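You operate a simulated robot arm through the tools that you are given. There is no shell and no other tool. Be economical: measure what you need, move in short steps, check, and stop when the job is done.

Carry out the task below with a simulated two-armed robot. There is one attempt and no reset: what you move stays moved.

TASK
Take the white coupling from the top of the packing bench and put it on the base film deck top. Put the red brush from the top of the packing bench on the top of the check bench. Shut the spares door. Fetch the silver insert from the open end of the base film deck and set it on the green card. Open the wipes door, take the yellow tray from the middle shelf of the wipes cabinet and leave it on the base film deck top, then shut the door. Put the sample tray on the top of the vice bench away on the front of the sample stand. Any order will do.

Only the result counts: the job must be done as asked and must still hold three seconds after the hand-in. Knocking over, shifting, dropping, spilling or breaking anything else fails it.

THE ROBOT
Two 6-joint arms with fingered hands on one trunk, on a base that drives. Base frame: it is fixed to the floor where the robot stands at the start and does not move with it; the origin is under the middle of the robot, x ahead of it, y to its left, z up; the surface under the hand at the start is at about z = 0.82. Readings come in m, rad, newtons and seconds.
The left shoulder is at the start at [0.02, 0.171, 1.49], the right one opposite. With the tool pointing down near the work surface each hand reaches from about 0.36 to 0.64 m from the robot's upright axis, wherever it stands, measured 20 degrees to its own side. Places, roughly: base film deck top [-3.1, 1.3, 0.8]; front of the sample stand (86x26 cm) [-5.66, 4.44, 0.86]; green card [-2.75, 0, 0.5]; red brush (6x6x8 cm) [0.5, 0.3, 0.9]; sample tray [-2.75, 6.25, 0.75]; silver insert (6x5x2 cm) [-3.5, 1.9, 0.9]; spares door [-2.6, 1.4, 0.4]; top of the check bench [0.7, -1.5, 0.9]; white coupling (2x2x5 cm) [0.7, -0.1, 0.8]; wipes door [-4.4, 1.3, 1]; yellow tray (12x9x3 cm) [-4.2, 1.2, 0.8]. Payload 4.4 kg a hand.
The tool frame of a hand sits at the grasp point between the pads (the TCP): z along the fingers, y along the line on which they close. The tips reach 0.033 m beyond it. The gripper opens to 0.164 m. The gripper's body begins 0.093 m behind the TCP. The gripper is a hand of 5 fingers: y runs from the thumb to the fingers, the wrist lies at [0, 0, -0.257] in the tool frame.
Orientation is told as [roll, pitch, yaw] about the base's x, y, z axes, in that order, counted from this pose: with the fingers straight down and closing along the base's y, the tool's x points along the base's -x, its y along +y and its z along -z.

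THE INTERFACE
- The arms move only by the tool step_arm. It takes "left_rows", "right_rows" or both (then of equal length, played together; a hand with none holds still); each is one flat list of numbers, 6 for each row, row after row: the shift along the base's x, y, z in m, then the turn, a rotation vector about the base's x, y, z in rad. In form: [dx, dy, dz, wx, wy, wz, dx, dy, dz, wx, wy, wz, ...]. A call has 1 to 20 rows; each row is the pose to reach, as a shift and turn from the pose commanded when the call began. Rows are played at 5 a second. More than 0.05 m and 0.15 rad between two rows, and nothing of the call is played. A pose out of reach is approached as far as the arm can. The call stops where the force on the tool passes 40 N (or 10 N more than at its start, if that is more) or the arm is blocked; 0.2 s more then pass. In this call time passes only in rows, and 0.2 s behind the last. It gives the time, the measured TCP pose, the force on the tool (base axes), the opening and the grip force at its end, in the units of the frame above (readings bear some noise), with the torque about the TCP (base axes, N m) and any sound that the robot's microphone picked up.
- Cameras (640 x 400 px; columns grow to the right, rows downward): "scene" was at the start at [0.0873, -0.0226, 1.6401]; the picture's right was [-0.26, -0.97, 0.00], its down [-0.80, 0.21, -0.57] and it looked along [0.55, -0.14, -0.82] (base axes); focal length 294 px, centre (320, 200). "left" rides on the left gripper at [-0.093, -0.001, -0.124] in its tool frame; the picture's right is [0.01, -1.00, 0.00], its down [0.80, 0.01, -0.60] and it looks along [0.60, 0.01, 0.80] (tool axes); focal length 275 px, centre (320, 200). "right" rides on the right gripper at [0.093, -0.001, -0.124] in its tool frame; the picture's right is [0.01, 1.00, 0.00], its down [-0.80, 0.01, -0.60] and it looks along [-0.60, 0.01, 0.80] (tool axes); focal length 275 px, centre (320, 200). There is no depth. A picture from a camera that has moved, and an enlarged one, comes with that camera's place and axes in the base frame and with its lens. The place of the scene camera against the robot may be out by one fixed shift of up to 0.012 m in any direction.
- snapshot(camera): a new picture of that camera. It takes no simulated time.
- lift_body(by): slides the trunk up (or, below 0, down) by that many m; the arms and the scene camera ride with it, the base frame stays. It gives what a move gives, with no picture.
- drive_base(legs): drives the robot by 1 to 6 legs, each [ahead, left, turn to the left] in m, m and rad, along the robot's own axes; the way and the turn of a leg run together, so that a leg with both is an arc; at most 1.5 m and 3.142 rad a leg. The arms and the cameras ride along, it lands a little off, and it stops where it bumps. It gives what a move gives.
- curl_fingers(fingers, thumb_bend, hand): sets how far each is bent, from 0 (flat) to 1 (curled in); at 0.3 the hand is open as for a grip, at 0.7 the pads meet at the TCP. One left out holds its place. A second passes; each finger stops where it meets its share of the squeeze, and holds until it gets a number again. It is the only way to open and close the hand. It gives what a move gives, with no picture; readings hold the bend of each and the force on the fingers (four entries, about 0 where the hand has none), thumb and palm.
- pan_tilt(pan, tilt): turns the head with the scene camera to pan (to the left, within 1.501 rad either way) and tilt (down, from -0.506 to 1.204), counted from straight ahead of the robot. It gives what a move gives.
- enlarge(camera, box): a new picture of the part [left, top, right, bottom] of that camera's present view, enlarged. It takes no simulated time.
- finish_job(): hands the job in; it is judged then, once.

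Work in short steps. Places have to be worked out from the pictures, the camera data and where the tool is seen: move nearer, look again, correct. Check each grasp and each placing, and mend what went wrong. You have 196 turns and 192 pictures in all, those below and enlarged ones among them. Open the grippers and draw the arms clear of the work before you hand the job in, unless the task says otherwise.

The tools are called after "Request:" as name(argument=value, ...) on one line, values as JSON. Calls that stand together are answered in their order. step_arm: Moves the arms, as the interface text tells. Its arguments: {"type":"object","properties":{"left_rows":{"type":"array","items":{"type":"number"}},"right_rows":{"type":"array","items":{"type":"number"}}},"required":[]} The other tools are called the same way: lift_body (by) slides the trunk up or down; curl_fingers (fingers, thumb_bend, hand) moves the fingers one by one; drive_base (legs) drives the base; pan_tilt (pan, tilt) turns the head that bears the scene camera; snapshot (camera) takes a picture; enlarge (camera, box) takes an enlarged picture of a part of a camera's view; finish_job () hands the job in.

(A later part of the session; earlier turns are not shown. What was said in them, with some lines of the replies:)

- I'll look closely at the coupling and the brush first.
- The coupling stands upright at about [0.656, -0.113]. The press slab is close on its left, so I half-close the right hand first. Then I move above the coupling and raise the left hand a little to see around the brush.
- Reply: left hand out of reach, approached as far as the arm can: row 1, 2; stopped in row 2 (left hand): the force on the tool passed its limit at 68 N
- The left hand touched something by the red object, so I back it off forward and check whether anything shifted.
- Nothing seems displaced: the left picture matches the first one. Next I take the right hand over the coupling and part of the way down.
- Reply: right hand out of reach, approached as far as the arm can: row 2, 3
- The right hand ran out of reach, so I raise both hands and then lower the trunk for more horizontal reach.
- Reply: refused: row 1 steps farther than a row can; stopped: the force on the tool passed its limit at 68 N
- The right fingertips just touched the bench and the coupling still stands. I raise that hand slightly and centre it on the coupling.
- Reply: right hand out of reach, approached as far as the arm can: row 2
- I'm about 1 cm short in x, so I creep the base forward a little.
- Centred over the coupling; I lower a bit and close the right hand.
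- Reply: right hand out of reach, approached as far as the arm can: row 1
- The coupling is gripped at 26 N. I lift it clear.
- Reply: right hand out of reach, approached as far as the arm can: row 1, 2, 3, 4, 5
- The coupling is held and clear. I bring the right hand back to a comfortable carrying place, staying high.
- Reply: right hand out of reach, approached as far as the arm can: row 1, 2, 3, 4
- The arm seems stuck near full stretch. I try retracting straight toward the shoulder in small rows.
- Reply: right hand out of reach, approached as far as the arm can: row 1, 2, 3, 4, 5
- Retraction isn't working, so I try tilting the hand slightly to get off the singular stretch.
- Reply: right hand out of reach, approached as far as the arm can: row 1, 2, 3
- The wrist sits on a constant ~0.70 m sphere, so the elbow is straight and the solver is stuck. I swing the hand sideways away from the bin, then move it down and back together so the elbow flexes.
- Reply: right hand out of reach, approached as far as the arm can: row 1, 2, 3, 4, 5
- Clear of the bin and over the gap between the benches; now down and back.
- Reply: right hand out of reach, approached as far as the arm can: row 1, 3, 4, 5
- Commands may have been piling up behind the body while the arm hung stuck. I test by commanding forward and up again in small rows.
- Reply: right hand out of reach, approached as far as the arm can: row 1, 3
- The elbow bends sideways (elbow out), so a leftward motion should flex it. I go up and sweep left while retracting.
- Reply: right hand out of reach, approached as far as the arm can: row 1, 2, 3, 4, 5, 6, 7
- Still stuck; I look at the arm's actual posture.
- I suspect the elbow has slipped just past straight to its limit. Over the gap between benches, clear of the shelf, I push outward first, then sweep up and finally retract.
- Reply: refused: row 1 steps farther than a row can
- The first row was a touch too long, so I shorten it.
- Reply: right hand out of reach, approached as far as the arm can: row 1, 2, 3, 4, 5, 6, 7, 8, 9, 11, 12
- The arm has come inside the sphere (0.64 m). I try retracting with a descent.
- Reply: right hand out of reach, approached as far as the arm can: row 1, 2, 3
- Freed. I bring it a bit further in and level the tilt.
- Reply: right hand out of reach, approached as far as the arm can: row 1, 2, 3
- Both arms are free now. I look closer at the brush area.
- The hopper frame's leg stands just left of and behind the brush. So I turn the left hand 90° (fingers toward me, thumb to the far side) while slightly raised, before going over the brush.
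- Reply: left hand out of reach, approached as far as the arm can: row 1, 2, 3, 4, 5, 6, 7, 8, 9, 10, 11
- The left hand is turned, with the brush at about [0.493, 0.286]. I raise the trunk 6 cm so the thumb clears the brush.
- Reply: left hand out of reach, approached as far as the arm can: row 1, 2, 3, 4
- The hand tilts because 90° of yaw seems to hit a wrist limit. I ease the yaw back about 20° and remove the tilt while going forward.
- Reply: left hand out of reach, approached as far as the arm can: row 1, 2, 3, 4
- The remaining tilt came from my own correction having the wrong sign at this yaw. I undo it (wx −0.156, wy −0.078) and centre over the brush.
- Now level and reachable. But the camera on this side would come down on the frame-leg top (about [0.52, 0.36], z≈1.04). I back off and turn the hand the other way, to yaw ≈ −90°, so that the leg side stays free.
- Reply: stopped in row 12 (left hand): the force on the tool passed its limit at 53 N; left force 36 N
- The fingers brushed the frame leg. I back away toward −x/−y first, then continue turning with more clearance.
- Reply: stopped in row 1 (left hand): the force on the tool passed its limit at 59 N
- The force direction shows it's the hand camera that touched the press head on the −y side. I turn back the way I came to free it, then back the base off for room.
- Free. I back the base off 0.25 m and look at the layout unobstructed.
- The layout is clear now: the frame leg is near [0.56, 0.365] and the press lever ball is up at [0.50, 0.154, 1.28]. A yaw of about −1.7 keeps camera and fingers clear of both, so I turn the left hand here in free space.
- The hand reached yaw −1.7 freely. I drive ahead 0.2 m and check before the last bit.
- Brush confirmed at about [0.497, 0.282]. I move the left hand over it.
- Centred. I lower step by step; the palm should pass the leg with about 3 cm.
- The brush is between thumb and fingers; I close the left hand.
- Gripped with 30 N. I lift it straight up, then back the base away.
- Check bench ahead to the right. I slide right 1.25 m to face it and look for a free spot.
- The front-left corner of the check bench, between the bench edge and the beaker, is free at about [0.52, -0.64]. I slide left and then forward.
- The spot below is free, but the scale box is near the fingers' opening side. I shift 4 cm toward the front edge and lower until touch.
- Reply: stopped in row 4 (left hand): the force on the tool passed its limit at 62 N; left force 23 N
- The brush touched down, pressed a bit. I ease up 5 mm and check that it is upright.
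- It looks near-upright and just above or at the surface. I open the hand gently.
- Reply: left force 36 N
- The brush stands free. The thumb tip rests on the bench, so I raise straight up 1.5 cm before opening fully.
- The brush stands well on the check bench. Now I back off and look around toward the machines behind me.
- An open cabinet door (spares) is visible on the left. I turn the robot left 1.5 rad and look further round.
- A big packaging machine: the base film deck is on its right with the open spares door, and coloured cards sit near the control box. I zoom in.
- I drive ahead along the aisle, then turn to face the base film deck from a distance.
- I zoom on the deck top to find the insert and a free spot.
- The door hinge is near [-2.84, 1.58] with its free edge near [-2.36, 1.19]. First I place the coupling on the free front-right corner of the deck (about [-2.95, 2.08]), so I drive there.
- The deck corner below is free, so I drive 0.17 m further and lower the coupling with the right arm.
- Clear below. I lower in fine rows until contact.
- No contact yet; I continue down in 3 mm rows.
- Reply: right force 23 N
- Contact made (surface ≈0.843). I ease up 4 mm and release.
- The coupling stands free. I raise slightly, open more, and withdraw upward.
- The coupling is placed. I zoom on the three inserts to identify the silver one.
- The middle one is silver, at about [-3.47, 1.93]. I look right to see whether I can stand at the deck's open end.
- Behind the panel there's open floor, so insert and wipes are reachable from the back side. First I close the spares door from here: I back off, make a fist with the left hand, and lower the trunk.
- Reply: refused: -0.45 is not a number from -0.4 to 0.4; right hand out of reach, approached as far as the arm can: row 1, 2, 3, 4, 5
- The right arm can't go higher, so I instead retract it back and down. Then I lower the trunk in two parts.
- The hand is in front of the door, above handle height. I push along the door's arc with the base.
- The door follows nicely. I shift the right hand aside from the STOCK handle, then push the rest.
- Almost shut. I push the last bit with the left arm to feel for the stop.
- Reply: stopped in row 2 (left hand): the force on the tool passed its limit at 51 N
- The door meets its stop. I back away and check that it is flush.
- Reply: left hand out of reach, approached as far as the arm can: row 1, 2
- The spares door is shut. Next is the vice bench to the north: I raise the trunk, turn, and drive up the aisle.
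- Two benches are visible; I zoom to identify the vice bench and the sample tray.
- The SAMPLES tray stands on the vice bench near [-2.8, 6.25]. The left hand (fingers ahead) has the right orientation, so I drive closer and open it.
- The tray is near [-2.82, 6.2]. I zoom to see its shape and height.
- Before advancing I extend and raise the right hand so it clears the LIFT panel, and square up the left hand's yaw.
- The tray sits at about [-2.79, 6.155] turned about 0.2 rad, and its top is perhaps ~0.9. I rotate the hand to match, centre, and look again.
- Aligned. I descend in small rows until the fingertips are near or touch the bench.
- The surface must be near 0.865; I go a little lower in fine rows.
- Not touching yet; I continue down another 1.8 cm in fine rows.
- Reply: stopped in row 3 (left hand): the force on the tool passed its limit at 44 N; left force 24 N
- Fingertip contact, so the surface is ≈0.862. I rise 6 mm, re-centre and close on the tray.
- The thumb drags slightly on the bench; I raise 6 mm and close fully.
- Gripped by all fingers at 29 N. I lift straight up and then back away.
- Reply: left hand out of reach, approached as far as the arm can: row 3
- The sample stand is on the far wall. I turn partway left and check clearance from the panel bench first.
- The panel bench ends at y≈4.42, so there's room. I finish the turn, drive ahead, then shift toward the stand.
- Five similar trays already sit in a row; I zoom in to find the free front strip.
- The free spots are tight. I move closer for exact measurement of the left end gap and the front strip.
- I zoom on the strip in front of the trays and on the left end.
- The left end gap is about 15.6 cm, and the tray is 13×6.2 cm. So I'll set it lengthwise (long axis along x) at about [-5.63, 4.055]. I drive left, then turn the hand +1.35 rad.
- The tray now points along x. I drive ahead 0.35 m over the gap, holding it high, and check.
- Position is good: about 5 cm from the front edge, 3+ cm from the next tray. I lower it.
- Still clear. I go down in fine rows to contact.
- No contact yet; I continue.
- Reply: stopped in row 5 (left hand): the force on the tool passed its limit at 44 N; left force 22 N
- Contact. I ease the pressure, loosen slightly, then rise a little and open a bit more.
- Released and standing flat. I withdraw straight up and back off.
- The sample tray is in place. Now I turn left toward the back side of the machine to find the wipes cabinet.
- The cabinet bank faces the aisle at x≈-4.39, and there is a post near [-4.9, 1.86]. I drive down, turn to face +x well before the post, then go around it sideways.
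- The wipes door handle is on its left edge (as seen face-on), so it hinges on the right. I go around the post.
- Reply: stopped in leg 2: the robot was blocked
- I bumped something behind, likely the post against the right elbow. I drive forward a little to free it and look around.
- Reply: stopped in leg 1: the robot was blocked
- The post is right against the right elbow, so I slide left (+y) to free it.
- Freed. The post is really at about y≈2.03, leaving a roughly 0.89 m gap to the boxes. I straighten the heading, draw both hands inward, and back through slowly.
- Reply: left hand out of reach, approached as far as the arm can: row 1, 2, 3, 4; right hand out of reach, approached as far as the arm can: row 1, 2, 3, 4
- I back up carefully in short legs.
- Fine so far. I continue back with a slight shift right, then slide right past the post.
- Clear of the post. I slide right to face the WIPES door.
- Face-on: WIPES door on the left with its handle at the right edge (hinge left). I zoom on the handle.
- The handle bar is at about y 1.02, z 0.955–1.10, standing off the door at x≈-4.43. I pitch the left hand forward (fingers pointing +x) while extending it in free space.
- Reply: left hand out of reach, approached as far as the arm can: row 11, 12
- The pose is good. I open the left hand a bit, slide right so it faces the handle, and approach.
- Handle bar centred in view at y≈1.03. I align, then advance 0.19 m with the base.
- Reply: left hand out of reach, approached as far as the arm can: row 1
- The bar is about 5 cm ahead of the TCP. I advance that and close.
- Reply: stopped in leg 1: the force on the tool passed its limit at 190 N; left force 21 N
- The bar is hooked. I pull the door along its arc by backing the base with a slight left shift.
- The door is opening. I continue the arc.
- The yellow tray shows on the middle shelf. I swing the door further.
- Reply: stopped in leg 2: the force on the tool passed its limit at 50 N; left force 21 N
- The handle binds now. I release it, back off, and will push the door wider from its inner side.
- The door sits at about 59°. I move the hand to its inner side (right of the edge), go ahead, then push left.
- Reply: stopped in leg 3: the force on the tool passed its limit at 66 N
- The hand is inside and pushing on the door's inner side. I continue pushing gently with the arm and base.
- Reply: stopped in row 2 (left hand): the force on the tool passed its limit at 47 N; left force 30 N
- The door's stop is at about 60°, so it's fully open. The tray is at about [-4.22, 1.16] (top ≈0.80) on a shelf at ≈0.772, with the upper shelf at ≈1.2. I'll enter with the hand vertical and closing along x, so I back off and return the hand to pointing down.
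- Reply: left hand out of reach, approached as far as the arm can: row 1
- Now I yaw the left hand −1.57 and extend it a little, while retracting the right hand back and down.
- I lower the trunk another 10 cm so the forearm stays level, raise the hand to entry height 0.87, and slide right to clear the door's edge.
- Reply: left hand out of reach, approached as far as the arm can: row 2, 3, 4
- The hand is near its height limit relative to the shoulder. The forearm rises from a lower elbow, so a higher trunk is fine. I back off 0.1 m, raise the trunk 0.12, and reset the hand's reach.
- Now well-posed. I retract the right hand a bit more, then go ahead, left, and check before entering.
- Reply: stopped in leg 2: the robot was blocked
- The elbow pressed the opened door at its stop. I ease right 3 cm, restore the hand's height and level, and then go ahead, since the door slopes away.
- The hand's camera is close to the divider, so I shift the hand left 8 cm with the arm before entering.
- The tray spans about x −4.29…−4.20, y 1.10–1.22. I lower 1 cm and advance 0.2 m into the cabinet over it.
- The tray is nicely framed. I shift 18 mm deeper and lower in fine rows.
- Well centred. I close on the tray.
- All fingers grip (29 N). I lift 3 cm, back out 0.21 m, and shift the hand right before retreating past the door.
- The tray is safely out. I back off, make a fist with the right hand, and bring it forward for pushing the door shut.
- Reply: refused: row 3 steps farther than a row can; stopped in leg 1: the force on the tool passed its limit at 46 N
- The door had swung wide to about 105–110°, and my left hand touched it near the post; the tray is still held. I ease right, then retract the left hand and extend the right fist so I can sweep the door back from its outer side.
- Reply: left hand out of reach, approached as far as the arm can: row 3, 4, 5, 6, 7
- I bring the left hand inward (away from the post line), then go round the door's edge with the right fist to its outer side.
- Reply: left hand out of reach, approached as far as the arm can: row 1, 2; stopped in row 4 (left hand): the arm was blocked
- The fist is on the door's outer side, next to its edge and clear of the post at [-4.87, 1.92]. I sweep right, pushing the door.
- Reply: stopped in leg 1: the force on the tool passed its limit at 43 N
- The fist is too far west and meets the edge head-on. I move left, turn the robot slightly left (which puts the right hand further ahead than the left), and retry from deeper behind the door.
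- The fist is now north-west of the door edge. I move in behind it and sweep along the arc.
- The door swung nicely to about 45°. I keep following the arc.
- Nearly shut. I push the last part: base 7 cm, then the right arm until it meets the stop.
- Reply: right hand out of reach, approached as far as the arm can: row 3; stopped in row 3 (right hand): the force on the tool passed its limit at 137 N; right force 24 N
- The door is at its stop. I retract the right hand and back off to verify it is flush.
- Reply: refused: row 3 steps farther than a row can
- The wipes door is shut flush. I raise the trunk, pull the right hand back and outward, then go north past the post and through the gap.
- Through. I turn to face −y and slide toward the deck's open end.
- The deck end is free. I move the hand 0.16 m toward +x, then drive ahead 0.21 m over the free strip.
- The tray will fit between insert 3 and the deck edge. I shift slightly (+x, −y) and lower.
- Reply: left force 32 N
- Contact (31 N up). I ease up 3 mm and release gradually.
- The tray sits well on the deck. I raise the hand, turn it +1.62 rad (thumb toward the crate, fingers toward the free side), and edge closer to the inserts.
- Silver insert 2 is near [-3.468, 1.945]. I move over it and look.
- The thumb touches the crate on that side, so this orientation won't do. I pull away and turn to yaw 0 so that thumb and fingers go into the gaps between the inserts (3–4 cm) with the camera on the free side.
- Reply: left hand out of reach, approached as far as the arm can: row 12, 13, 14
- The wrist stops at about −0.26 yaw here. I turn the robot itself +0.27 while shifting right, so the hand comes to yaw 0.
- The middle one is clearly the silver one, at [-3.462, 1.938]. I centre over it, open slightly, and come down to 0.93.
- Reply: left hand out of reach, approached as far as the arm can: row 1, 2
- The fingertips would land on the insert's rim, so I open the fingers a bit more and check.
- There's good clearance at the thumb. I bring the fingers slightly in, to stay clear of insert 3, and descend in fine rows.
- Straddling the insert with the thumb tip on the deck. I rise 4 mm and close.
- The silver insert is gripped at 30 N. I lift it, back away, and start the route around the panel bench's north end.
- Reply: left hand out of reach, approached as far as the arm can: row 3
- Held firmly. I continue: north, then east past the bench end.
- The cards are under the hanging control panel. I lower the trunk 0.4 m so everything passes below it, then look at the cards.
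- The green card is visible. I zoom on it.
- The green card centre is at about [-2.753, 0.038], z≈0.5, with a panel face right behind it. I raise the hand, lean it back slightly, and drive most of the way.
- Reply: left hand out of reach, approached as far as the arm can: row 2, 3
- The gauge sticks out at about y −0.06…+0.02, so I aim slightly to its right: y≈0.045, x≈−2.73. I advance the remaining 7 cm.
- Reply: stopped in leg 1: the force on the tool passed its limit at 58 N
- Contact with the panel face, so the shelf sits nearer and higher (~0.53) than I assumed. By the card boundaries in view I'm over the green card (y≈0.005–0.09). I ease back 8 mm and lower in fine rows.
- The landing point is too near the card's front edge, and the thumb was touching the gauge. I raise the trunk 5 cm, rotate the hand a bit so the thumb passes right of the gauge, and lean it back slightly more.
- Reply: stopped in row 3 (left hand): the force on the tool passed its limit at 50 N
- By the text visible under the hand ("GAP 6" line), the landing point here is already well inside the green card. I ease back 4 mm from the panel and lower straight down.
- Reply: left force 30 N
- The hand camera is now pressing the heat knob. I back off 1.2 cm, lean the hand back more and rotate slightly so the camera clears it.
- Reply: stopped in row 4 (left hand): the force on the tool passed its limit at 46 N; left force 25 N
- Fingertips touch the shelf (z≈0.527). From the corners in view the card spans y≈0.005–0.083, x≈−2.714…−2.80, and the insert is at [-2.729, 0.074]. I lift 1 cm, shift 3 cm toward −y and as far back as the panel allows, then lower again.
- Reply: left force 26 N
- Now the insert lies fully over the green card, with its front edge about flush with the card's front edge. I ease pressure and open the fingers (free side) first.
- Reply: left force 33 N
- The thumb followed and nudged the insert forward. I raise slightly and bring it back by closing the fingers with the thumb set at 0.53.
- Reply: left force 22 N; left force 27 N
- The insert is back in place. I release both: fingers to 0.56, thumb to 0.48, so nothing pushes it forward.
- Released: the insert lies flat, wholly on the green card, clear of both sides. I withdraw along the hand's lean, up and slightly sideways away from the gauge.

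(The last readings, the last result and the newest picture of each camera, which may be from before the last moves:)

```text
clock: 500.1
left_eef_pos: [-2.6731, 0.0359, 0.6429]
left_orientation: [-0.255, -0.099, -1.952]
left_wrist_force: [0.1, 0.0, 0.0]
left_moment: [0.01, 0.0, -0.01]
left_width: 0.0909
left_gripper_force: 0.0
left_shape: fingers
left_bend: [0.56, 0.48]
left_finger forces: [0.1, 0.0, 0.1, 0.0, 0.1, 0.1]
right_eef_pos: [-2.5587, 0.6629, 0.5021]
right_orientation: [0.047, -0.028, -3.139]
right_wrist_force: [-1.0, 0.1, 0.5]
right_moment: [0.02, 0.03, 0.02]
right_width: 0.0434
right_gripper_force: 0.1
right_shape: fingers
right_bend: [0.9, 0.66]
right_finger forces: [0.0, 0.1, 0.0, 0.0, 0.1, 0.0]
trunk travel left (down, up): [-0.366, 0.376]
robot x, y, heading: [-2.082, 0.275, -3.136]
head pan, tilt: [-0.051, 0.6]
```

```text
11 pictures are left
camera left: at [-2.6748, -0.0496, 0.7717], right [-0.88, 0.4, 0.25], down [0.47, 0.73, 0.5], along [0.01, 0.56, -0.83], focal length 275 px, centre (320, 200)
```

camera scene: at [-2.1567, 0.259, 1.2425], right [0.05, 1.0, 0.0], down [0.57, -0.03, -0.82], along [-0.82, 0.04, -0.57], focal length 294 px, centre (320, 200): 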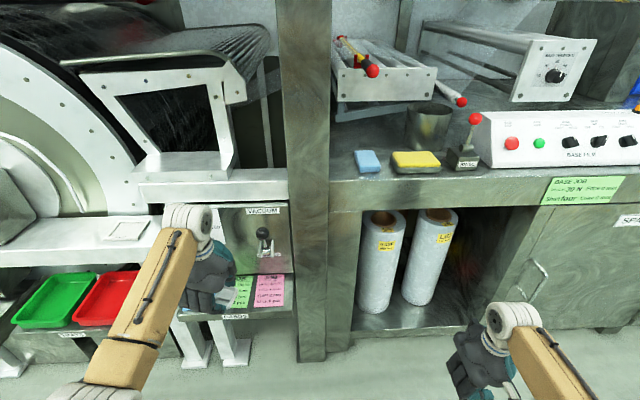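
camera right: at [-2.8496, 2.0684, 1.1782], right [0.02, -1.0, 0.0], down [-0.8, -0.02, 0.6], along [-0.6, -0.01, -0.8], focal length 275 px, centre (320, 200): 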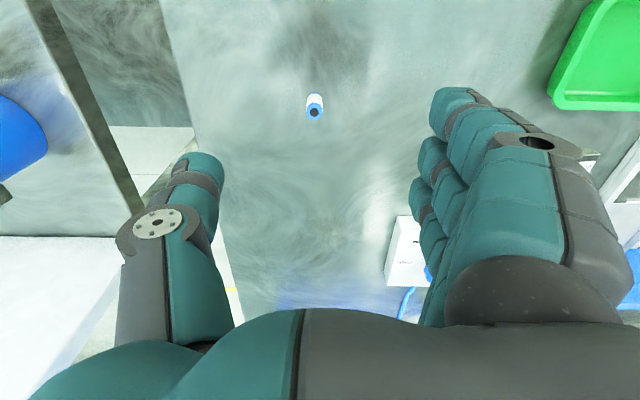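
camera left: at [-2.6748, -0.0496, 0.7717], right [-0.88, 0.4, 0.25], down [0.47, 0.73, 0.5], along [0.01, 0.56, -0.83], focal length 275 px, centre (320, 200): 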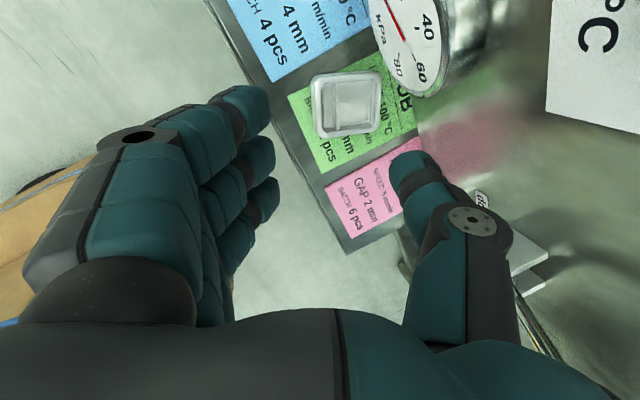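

The insert sits squarely on the green card. I back the robot away, open both hands, and take a final look.

Request:
drive_base(legs=[[-0.5, 0, 0]])

Request:
curl_fingers(hand="left", fingers=0.3, thumb_bend=0.3)

Request:
curl_fingers(hand="right", fingers=0.3, thumb_bend=0.3)

Request:
lift_body(by=0.37)

Request:
drive_base(legs=[[0, -0.5, 0]])

Request:
pan_tilt(pan=0.3, tilt=0.55)

Request:
enlarge(camera="scene", box=[160, 150, 360, 280])

Request:
snapshot(camera="scene")

```text
clock: 503.0
left_eef_pos: [-2.1739, 0.0381, 0.6426]
left_orientation: [-0.255, -0.098, -1.956]
left_wrist_force: [0.4, -0.8, -0.5]
left_moment: [0.02, 0.0, 0.01]
left_width: 0.0912
left_gripper_force: 0.1
left_shape: fingers
left_bend: [0.56, 0.48]
left_finger forces: [0.1, 0.0, 0.0, 0.0, 0.0, 0.0]
right_eef_pos: [-2.0598, 0.6658, 0.5021]
right_orientation: [0.048, -0.029, -3.141]
right_wrist_force: [0.6, 0.3, 1.5]
right_moment: [0.01, 0.01, -0.01]
right_width: 0.0433
right_gripper_force: 0.0
right_shape: fingers
right_bend: [0.9, 0.66]
right_finger forces: [0.0, 0.0, 0.0, 0.0, 0.1, 0.0]
trunk travel left (down, up): [-0.366, 0.376]
robot x, y, heading: [-1.5847, 0.2738, -3.136]
head pan, tilt: [-0.051, 0.6]
```

```text
clock: 504.0
left_eef_pos: [-2.1749, 0.0385, 0.6432]
left_orientation: [-0.253, -0.098, -1.958]
left_wrist_force: [0.9, -0.5, 0.8]
left_moment: [0.0, -0.01, 0.0]
left_width: 0.1784
left_gripper_force: 0.0
left_shape: fingers
left_bend: [0.3, 0.3]
left_finger forces: [0.1, 0.0, 0.0, 0.0, 0.0, 0.0]
right_eef_pos: [-2.06, 0.6666, 0.5013]
right_orientation: [0.048, -0.029, -3.14]
right_wrist_force: [0.1, -0.4, -0.9]
right_moment: [0.02, 0.02, 0.01]
right_width: 0.0431
right_gripper_force: 0.2
right_shape: fingers
right_bend: [0.9, 0.66]
right_finger forces: [0.0, 0.1, 0.0, 0.0, 0.0, 0.0]
trunk travel left (down, up): [-0.366, 0.376]
robot x, y, heading: [-1.5865, 0.2746, -3.136]
head pan, tilt: [-0.051, 0.6]
```

```text
clock: 505.0
left_eef_pos: [-2.1741, 0.0397, 0.6433]
left_orientation: [-0.256, -0.099, -1.956]
left_wrist_force: [0.6, -0.2, -0.2]
left_moment: [0.01, 0.03, 0.01]
left_width: 0.1784
left_gripper_force: 0.2
left_shape: fingers
left_bend: [0.3, 0.3]
left_finger forces: [0.1, 0.0, 0.0, 0.0, 0.0, 0.0]
right_eef_pos: [-2.0596, 0.6659, 0.5013]
right_orientation: [0.048, -0.028, -3.141]
right_wrist_force: [-0.5, 0.3, 0.0]
right_moment: [-0.02, 0.01, -0.05]
right_width: 0.1787
right_gripper_force: 0.0
right_shape: fingers
right_bend: [0.3, 0.3]
right_finger forces: [0.0, 0.0, 0.0, 0.0, 0.0, 0.0]
trunk travel left (down, up): [-0.366, 0.376]
robot x, y, heading: [-1.5878, 0.2754, -3.138]
head pan, tilt: [-0.051, 0.6]
```

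```text
clock: 508.6
left_eef_pos: [-2.1745, 0.0397, 1.0131]
left_orientation: [-0.256, -0.098, -1.955]
left_wrist_force: [0.0, 1.2, 0.5]
left_moment: [0.01, -0.01, -0.04]
left_width: 0.1784
left_gripper_force: 0.1
left_shape: fingers
left_bend: [0.3, 0.3]
left_finger forces: [0.1, 0.1, 0.1, 0.0, 0.0, 0.0]
right_eef_pos: [-2.0592, 0.6659, 0.8713]
right_orientation: [0.047, -0.029, -3.141]
right_wrist_force: [-0.1, 0.5, -0.1]
right_moment: [0.03, 0.03, 0.01]
right_width: 0.1784
right_gripper_force: 0.0
right_shape: fingers
right_bend: [0.3, 0.3]
right_finger forces: [0.0, 0.1, 0.1, 0.0, 0.1, 0.0]
trunk travel left (down, up): [-0.736, 0.006]
robot x, y, heading: [-1.5864, 0.2821, -3.139]
head pan, tilt: [-0.051, 0.6]
```

```text
clock: 511.5
left_eef_pos: [-2.1753, 0.5411, 1.013]
left_orientation: [-0.254, -0.097, -1.955]
left_wrist_force: [-1.1, 1.0, -0.7]
left_moment: [-0.02, -0.02, 0.01]
left_width: 0.1784
left_gripper_force: 0.1
left_shape: fingers
left_bend: [0.3, 0.3]
left_finger forces: [0.1, 0.1, 0.0, 0.1, 0.0, 0.0]
right_eef_pos: [-2.0622, 1.1679, 0.8707]
right_orientation: [0.047, -0.029, -3.14]
right_wrist_force: [0.8, -0.5, 0.3]
right_moment: [-0.05, -0.01, 0.02]
right_width: 0.1783
right_gripper_force: 0.0
right_shape: fingers
right_bend: [0.3, 0.3]
right_finger forces: [0.0, 0.0, 0.0, 0.1, 0.0, 0.0]
trunk travel left (down, up): [-0.736, 0.006]
robot x, y, heading: [-1.5853, 0.7768, -3.137]
head pan, tilt: [-0.051, 0.6]
```

```text
clock: 512.4
left_eef_pos: [-2.1759, 0.5423, 1.0121]
left_orientation: [-0.256, -0.097, -1.954]
left_wrist_force: [0.0, -0.8, 0.4]
left_moment: [-0.03, 0.0, 0.02]
left_width: 0.1785
left_gripper_force: 0.1
left_shape: fingers
left_bend: [0.3, 0.3]
left_finger forces: [0.0, 0.1, 0.1, 0.1, 0.1, 0.0]
right_eef_pos: [-2.0634, 1.1687, 0.8717]
right_orientation: [0.046, -0.028, -3.141]
right_wrist_force: [0.1, 0.0, 0.1]
right_moment: [-0.02, 0.01, 0.0]
right_width: 0.1784
right_gripper_force: 0.1
right_shape: fingers
right_bend: [0.3, 0.3]
right_finger forces: [0.1, 0.1, 0.0, 0.0, 0.1, 0.1]
trunk travel left (down, up): [-0.736, 0.006]
robot x, y, heading: [-1.5857, 0.7776, -3.137]
head pan, tilt: [0.3, 0.55]
```

```text
3.08 times, centred on (260, 215) of scene
camera zoom: at [-1.6765, 0.7458, 1.6689], right [-0.3, 0.95, 0.0], down [0.5, 0.16, -0.85], along [-0.81, -0.25, -0.52], focal length 906 px, centre (505, 154)
```

zoom: 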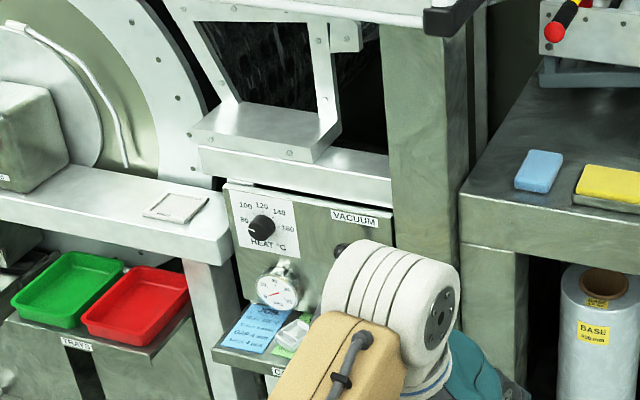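

```text
9 pictures are left
camera scene: at [-1.6765, 0.7458, 1.6689], right [-0.3, 0.95, 0.0], down [0.5, 0.16, -0.85], along [-0.81, -0.25, -0.52], focal length 294 px, centre (320, 200)
```

scene: 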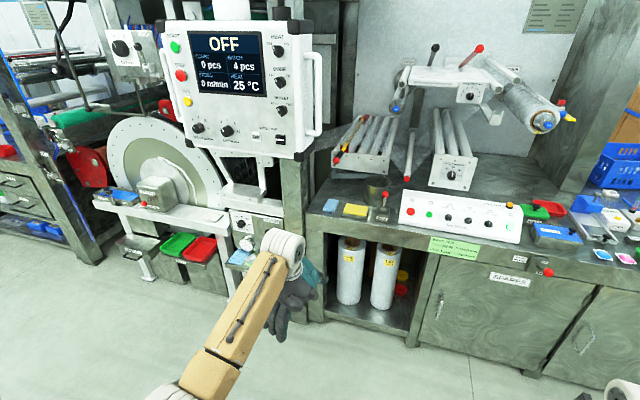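

I check the heat knob and the deck once more before handing in.

Request:
enlarge(camera="scene", box=[220, 200, 290, 245])

Request:
pan_tilt(pan=-0.55, tilt=0.45)

Request:
snapshot(camera="scene")

```text
8.89 times, centred on (255, 222) of scene
camera zoom: at [-1.6765, 0.7458, 1.6689], right [-0.3, 0.95, 0.0], down [0.5, 0.16, -0.85], along [-0.81, -0.25, -0.52], focal length 2617 px, centre (898, 0)
```

zoom: 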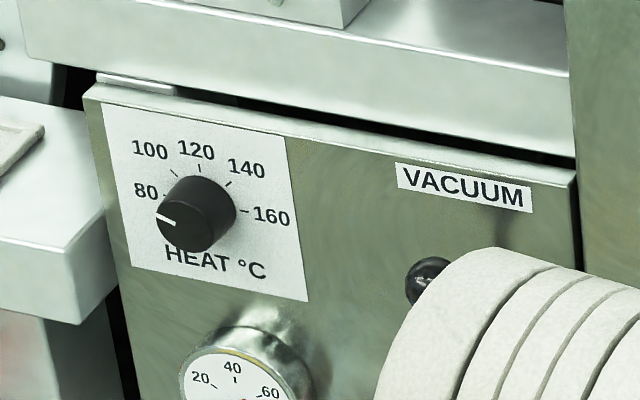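

```text
clock: 513.5
left_eef_pos: [-2.1763, 0.5403, 1.013]
left_orientation: [-0.256, -0.099, -1.953]
left_wrist_force: [0.5, 1.0, -1.0]
left_moment: [-0.02, -0.01, 0.01]
left_width: 0.1783
left_gripper_force: 0.0
left_shape: fingers
left_bend: [0.3, 0.3]
left_finger forces: [0.0, 0.0, 0.1, 0.0, 0.0, 0.0]
right_eef_pos: [-2.0631, 1.1666, 0.872]
right_orientation: [0.046, -0.029, -3.139]
right_wrist_force: [-0.5, -0.5, -0.3]
right_moment: [0.03, -0.03, -0.01]
right_width: 0.1785
right_gripper_force: 0.1
right_shape: fingers
right_bend: [0.3, 0.3]
right_finger forces: [0.0, 0.1, 0.0, 0.0, 0.0, 0.0]
trunk travel left (down, up): [-0.736, 0.006]
robot x, y, heading: [-1.5863, 0.7788, -3.143]
head pan, tilt: [-0.55, 0.45]
```

```text
7 pictures are left
camera scene: at [-1.6694, 0.8205, 1.6779], right [0.52, 0.85, 0.0], down [0.37, -0.23, -0.9], along [-0.77, 0.47, -0.44], focal length 294 px, centre (320, 200)
```

scene: 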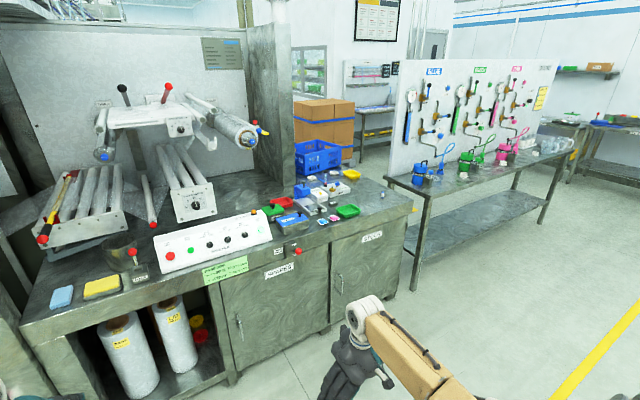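

Everything is in place: both doors shut, the coupling and yellow tray on the deck, the insert on the green card, hands open and clear. I hand in.

Request:
finish_job()

```text
The job is handed in.
```

I carried out all six parts of the task and handed the job in; I don't have the verdict.

- **White coupling:** standing on the base film deck top, near its front right corner.
- **Red brush:** standing on the check bench, near its front left corner.
- **Spares door:** shut; it looks flush.
- **Silver insert:** lying flat on the green card.
- **Yellow tray:** on the base film deck top near its open end. The wipes door is shut again.
- **Sample tray:** on the front of the sample stand, at the left end of the row of sample trays.

I bumped fixed things several times on the way: the hopper frame, the press lever, the post near the wipes cabinet, the blue crate, and the gauge and heat knob behind the cards. Nothing looked shifted, but I did not check the crate or the post closely. I also could not tell whether the heat knob turned; it now points just below 80. Both hands are open and clear of the work.
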